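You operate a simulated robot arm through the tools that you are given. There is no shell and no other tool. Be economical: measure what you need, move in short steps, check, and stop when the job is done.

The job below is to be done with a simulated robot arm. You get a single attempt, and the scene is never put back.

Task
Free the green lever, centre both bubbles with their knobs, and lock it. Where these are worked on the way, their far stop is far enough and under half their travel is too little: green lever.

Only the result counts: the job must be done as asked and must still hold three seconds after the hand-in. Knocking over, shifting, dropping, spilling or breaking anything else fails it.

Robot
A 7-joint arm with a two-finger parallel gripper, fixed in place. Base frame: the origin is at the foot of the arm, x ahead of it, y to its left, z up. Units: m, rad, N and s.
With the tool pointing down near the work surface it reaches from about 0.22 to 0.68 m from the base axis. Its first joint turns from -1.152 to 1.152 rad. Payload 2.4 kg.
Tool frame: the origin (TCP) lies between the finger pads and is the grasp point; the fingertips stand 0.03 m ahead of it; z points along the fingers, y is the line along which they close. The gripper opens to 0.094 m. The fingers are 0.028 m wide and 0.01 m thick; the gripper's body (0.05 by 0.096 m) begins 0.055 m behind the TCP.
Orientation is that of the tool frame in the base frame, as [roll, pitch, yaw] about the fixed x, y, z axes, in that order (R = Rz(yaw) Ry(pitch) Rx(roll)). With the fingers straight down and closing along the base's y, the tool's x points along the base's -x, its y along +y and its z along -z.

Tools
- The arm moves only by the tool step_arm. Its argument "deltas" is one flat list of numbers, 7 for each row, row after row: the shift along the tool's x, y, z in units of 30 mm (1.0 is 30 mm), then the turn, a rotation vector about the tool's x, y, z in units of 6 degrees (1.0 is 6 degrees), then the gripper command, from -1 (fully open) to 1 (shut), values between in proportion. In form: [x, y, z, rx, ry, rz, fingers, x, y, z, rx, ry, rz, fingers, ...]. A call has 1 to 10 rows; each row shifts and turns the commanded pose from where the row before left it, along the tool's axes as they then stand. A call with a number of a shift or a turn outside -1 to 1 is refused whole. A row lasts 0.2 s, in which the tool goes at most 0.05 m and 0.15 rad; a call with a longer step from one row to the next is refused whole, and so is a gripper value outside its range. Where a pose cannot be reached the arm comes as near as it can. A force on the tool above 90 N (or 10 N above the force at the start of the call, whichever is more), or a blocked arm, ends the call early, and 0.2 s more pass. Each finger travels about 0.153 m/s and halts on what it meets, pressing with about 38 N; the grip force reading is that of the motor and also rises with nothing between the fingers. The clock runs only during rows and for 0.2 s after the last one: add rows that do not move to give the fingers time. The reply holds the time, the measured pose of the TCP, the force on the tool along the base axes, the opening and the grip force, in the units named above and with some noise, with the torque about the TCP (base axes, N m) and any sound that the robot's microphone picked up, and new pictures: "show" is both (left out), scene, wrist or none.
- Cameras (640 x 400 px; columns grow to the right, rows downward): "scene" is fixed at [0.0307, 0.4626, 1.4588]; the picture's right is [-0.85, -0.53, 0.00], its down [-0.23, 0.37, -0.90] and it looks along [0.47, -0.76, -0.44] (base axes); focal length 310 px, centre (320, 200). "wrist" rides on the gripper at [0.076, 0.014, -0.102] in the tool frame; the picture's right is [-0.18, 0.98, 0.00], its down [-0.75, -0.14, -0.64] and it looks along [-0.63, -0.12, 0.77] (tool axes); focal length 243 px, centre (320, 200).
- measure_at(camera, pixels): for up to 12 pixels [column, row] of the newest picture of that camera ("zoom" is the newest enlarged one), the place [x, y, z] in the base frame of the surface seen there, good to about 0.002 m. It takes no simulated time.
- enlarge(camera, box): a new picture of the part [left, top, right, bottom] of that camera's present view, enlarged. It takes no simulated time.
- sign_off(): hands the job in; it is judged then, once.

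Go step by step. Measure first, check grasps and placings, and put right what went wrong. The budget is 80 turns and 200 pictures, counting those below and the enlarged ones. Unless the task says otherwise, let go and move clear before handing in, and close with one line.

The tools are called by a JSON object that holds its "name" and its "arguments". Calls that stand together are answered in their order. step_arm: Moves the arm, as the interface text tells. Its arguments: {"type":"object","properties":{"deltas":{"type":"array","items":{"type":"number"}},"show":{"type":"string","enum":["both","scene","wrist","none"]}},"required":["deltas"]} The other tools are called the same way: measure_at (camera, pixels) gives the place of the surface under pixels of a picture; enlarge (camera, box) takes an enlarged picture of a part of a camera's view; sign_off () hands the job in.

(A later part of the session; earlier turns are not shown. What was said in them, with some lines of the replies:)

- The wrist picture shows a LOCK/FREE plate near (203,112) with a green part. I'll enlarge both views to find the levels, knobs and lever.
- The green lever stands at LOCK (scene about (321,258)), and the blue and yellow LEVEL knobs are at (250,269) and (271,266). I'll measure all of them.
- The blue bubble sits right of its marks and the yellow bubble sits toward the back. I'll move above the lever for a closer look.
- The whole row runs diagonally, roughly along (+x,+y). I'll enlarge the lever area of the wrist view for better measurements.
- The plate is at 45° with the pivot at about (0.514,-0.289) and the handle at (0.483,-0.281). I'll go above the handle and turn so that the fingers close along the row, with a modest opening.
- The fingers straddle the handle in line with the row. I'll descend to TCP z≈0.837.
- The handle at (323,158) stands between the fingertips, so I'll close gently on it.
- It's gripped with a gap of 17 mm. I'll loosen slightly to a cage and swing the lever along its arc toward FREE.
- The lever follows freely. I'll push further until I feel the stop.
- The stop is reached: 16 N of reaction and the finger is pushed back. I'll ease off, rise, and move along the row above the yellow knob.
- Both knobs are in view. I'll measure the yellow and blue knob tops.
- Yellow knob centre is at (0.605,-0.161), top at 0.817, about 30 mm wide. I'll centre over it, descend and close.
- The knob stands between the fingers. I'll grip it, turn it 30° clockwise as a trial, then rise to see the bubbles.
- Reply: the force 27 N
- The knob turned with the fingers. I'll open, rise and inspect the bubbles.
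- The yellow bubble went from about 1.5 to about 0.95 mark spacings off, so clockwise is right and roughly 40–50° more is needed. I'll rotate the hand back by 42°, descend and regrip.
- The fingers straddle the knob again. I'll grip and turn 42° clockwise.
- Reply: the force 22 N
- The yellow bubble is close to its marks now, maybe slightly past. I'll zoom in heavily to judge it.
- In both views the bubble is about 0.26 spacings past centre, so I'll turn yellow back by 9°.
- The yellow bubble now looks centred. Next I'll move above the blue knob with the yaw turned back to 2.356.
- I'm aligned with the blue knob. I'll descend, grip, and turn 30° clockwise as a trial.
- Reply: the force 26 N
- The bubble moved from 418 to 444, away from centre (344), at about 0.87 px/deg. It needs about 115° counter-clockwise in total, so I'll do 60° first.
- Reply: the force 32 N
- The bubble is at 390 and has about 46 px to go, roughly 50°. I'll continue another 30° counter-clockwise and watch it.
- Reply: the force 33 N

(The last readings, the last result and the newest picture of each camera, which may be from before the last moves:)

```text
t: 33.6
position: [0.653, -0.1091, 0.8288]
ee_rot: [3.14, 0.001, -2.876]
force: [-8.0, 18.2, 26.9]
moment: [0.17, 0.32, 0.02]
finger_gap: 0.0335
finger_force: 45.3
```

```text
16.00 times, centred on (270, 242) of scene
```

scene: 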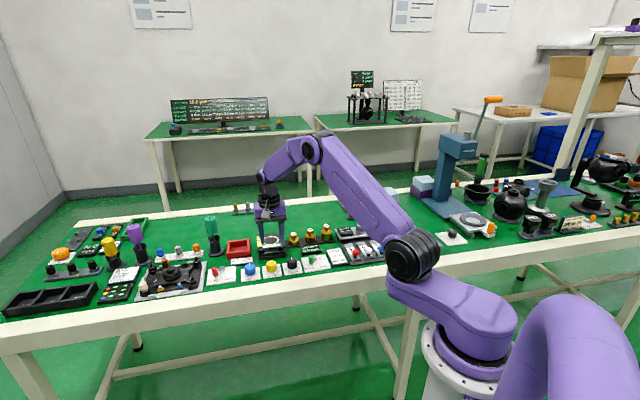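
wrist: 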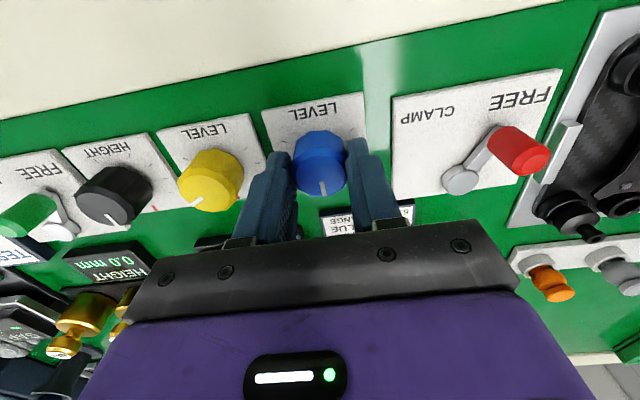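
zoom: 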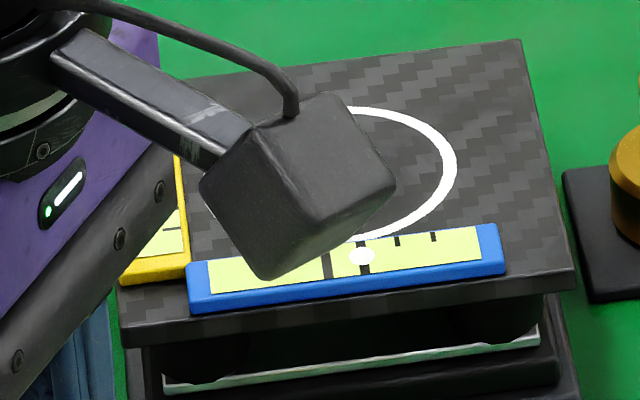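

The bubble is at 362 and needs 18 px more, so I'll turn another 20°.

{"name": "step_arm", "arguments": {"deltas": [0, 0, 0, 0, 0, -0.85, 0.5, 0, 0, 0, 0, 0, -0.85, 0.5, 0, 0, 0, 0, 0, -0.85, 0.5, 0, 0, 0, 0, 0, -0.75, 0.5, 0, 0, 0, 0, 0, 0, 0.5], "show": "none"}}

{"name": "enlarge", "arguments": {"camera": "scene", "box": [254, 232, 286, 252]}}

{"name": "step_arm", "arguments": {"deltas": [0, 0, 0, 0, 0, 0, -0.06, 0, 0, 0, 0, 0, 0, -0.06, 0, 0, -0.8, 0, 0, 0, -0.06, 0, 0, -1, 0, 0, 0, -0.06, 0, 0, -1, 0, 0, 0, -0.06, 0, 0, -1, 0, 0, 0, -0.06], "show": "none"}}

{"name": "enlarge", "arguments": {"camera": "scene", "box": [254, 232, 286, 252]}}

```text
t: 34.8
position: [0.653, -0.1102, 0.8285]
ee_rot: [3.141, 0.002, -2.529]
force: [-6.3, 18.0, 27.4]
moment: [0.8, 0.31, 0.0]
finger_gap: 0.0334
finger_force: 45.4
```

```text
16.00 times, centred on (270, 242) of scene
```

zoom: 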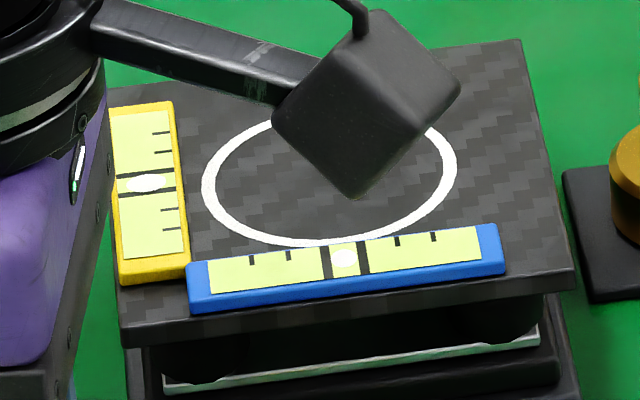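

```text
t: 36.2
position: [0.6559, -0.1132, 0.9413]
ee_rot: [3.141, 0.0, -2.533]
force: [0.6, -0.1, 0.3]
moment: [-0.01, 0.02, 0.06]
finger_gap: 0.0497
finger_force: 0.1
```

```text
16.00 times, centred on (270, 242) of scene
```

zoom: 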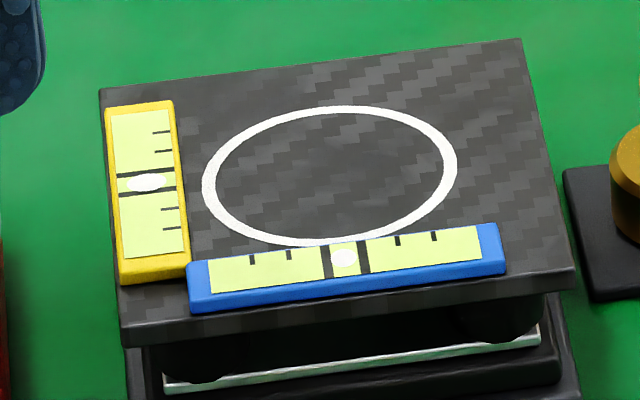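

Both bubbles are centred (yellow at 183 between marks 175/190, blue at 343 between 325/362). I'll go back to the lever, unwinding the wrist to yaw 2.356 on the way.

{"name": "step_arm", "arguments": {"deltas": [0, 0, 0, 0, 0, 1.0, -0.06, 0, 0, 0, 0, 0, 1.0, -0.06, 0, 0, 0, 0, 0, 1.0, -0.06, 0, 0, 0, 0, 0, 1.0, -0.06, 0, 0, 0, 0, 0, 1.0, -0.06, 0, 0, 0, 0, 0, 1.0, -0.06, 0, 0, 0, 0, 0, 1.0, -0.06, 0, 0, 0, 0, 0, 1.0, -0.06, 0, 0, 0, 0, 0, 1.0, -0.06, 0, 0, 0, 0, 0, 1.0, -0.06], "show": "none"}}

{"name": "step_arm", "arguments": {"deltas": [0, 0, 0, 0, 0, 1, -0.06, 0, 0, 0, 0, 0, 1, -0.06, 0, 0, 0, 0, 0, 1, -0.06, 0, 0, 0, 0, 0, 0.31, -0.06, 0, -1, 0, 0, 0, 0, -0.06, 0, -1, 0, 0, 0, 0, -0.06, 0, -1, 0, 0, 0, 0, -0.06, 0, -1, 0, 0, 0, 0, -0.06, 0, -1, 0, 0, 0, 0, -0.06, 0, -1, 0, 0, 0, 0, -0.06]}}

{"name": "enlarge", "arguments": {"camera": "wrist", "box": [220, 40, 460, 190]}}

```text
t: 38.4
position: [0.6538, -0.1124, 0.9418]
ee_rot: [3.141, -0.001, 2.7]
force: [0.7, 0.0, -0.3]
moment: [-0.02, 0.01, -0.01]
finger_gap: 0.0496
finger_force: 0.0
```

```text
t: 40.6
position: [0.527, -0.2402, 0.9409]
ee_rot: [3.141, 0.0, 2.355]
force: [-0.5, -1.0, -0.3]
moment: [0.0, 0.03, -0.02]
finger_gap: 0.0497
finger_force: 0.1
```

scene: 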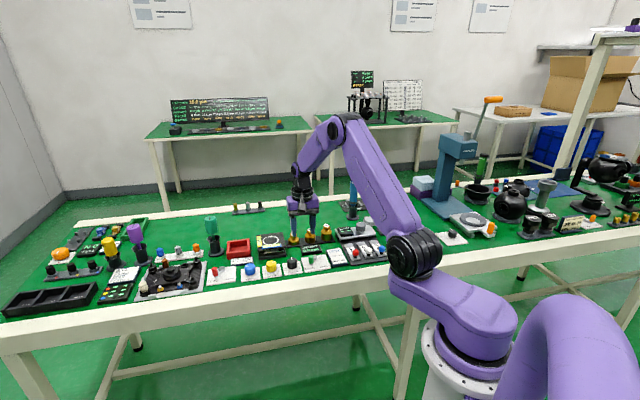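
wrist: 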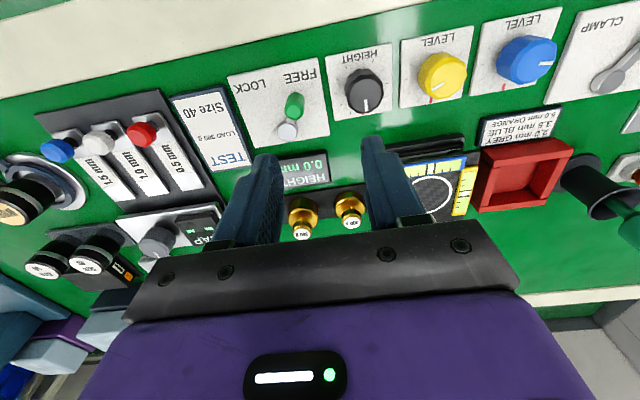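

```text
2.67 times, centred on (340, 115) of wrist
```

zoom: 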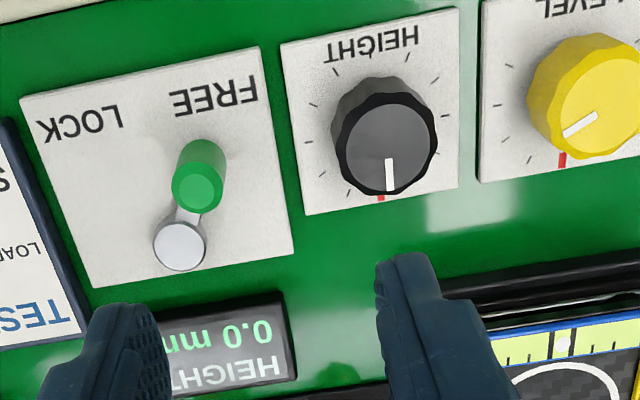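

{"name": "measure_at", "arguments": {"camera": "zoom", "pixels": [[197, 188], [180, 188], [215, 188], [197, 205], [180, 245], [160, 245], [202, 245]]}}

```text
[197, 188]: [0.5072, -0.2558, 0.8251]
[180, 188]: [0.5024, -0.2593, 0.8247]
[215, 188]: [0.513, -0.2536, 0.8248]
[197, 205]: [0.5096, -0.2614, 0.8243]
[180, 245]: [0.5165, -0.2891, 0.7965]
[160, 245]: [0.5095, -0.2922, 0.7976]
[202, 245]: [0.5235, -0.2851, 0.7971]
```

The handle is at (0.507,-0.258). I'll move over it, descend, and cage it.

{"name": "step_arm", "arguments": {"deltas": [0.05, -0.9, 0, 0, 0, 0, 0.15, 0, 0, 0.9, 0, 0, 0, 0.15, 0, 0, 0.9, 0, 0, 0, 0.15, 0, 0, 0.9, 0, 0, 0, 0.15, 0, 0, 0.75, 0, 0, 0, 0.15, 0, 0, 0, 0, 0, 0, 0.4, 0, 0, 0, 0, 0, 0, 0.57, 0, 0, 0, 0, 0, 0, 0.57], "show": "wrist"}}

```text
t: 42.4
position: [0.5055, -0.2578, 0.8372]
ee_rot: [3.14, -0.001, 2.357]
force: [0.3, 1.3, -0.4]
moment: [0.02, -0.01, 0.02]
finger_gap: 0.0212
finger_force: 0.6
```

wrist: 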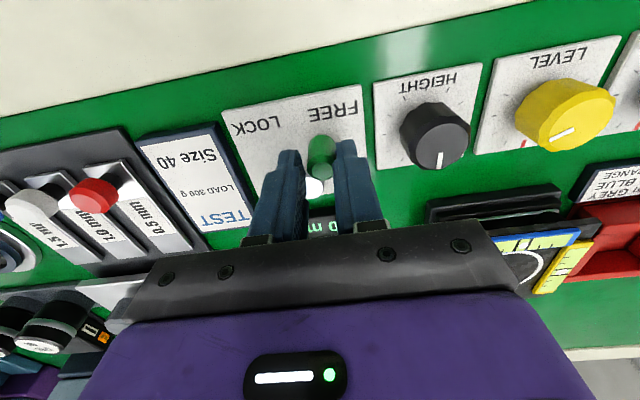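

The handle is caged between the fingers. I'll swing it to LOCK and against the stop.

{"name": "step_arm", "arguments": {"deltas": [0.08, -0.27, 0, 0, 0, 0, 0.57, 0.03, -0.27, 0, 0, 0, 0, 0.57, -0.03, -0.27, 0, 0, 0, 0, 0.57, -0.08, -0.27, 0, 0, 0, 0, 0.57, -0.04, -0.12, 0, 0, 0, 0, 0.57, 0, 0, 0, 0, 0, 0, 0.57], "show": "wrist"}}

```text
t: 43.8
position: [0.4797, -0.2822, 0.8378]
ee_rot: [-3.141, 0.0, 2.357]
force: [3.7, 8.7, 2.2]
moment: [0.2, -0.12, 0.02]
finger_gap: 0.0258
finger_force: 4.9
```

wrist: 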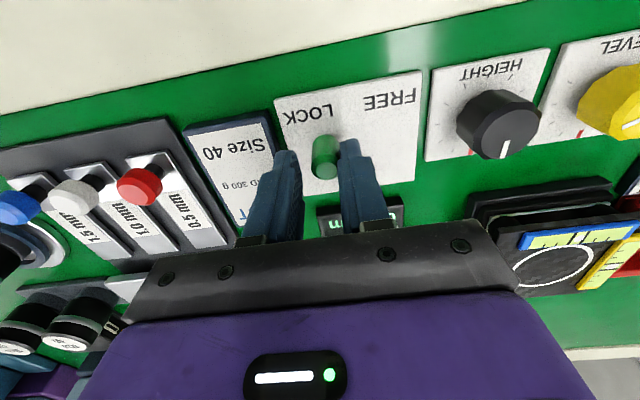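

It's pressing the stop at about 9 N. I'll give a small extra push, then back off, rise and check.

{"name": "step_arm", "arguments": {"deltas": [0, -0.1, 0, 0, 0, 0, 0.57, 0, 0, 0, 0, 0, 0, 0.57, 0, 0.13, 0, 0, 0, 0, 0.3, 0, 0, 0, 0, 0, 0, 0.3, 0, 0, -1, 0, 0, 0, 0.3, 0, 0, -1, 0, 0, 0, 0.3, 0, 0, -1, 0, 0, 0, 0.3, 0, 0, -1, 0, 0, 0, 0.3, 0, 0, -1, 0, 0, 0, 0.3]}}

{"name": "enlarge", "arguments": {"camera": "scene", "box": [240, 225, 340, 285]}}

{"name": "enlarge", "arguments": {"camera": "scene", "box": [254, 232, 286, 252]}}

{"name": "enlarge", "arguments": {"camera": "wrist", "box": [220, 40, 460, 190]}}

```text
t: 45.8
position: [0.4825, -0.2829, 0.9892]
ee_rot: [-3.141, 0.001, 2.356]
force: [1.2, -0.7, 0.2]
moment: [-0.01, 0.0, 0.06]
finger_gap: 0.0328
finger_force: 0.0
```

scene: 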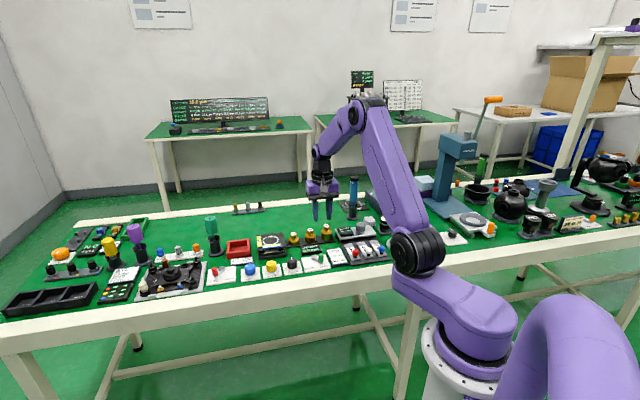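
wrist: 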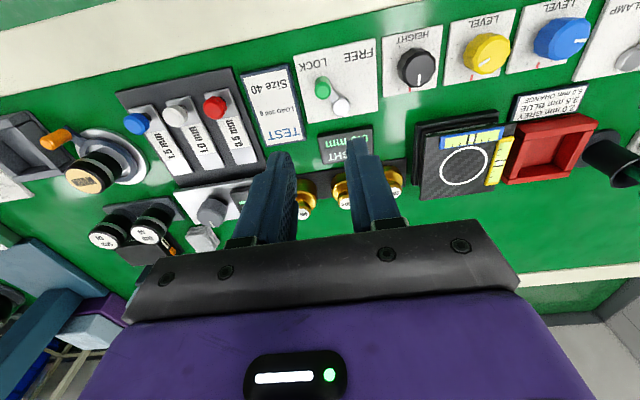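

```text
6.40 times, centred on (290, 255) of scene
```

zoom: 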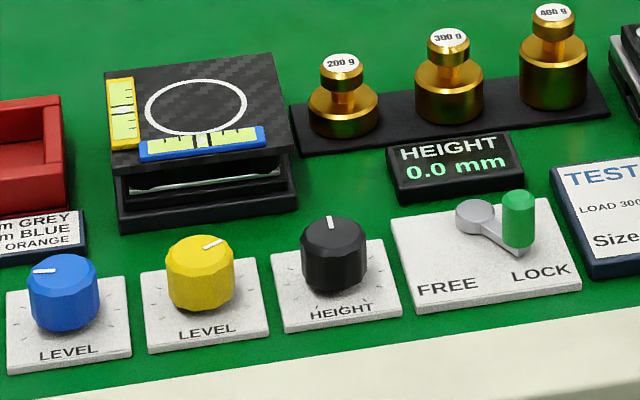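

```text
16.00 times, centred on (270, 242) of scene
```

zoom: 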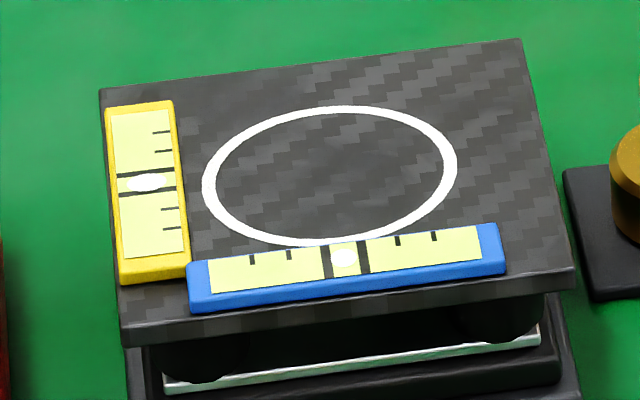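

```text
2.67 times, centred on (340, 115) of wrist
```

zoom: 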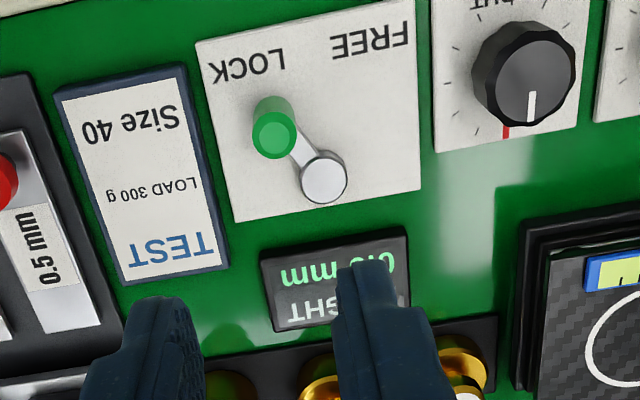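

The lever is back at LOCK, both bubbles sit between their marks, and the arm is clear. I'm handing in.

{"name": "sign_off", "arguments": {}}

```text
The job is handed in.
```

I freed the green lever to its far stop, centred both bubbles with their knobs, and pushed the lever back to its LOCK stop. The last pictures showed both bubbles still between their marks and the arm clear.
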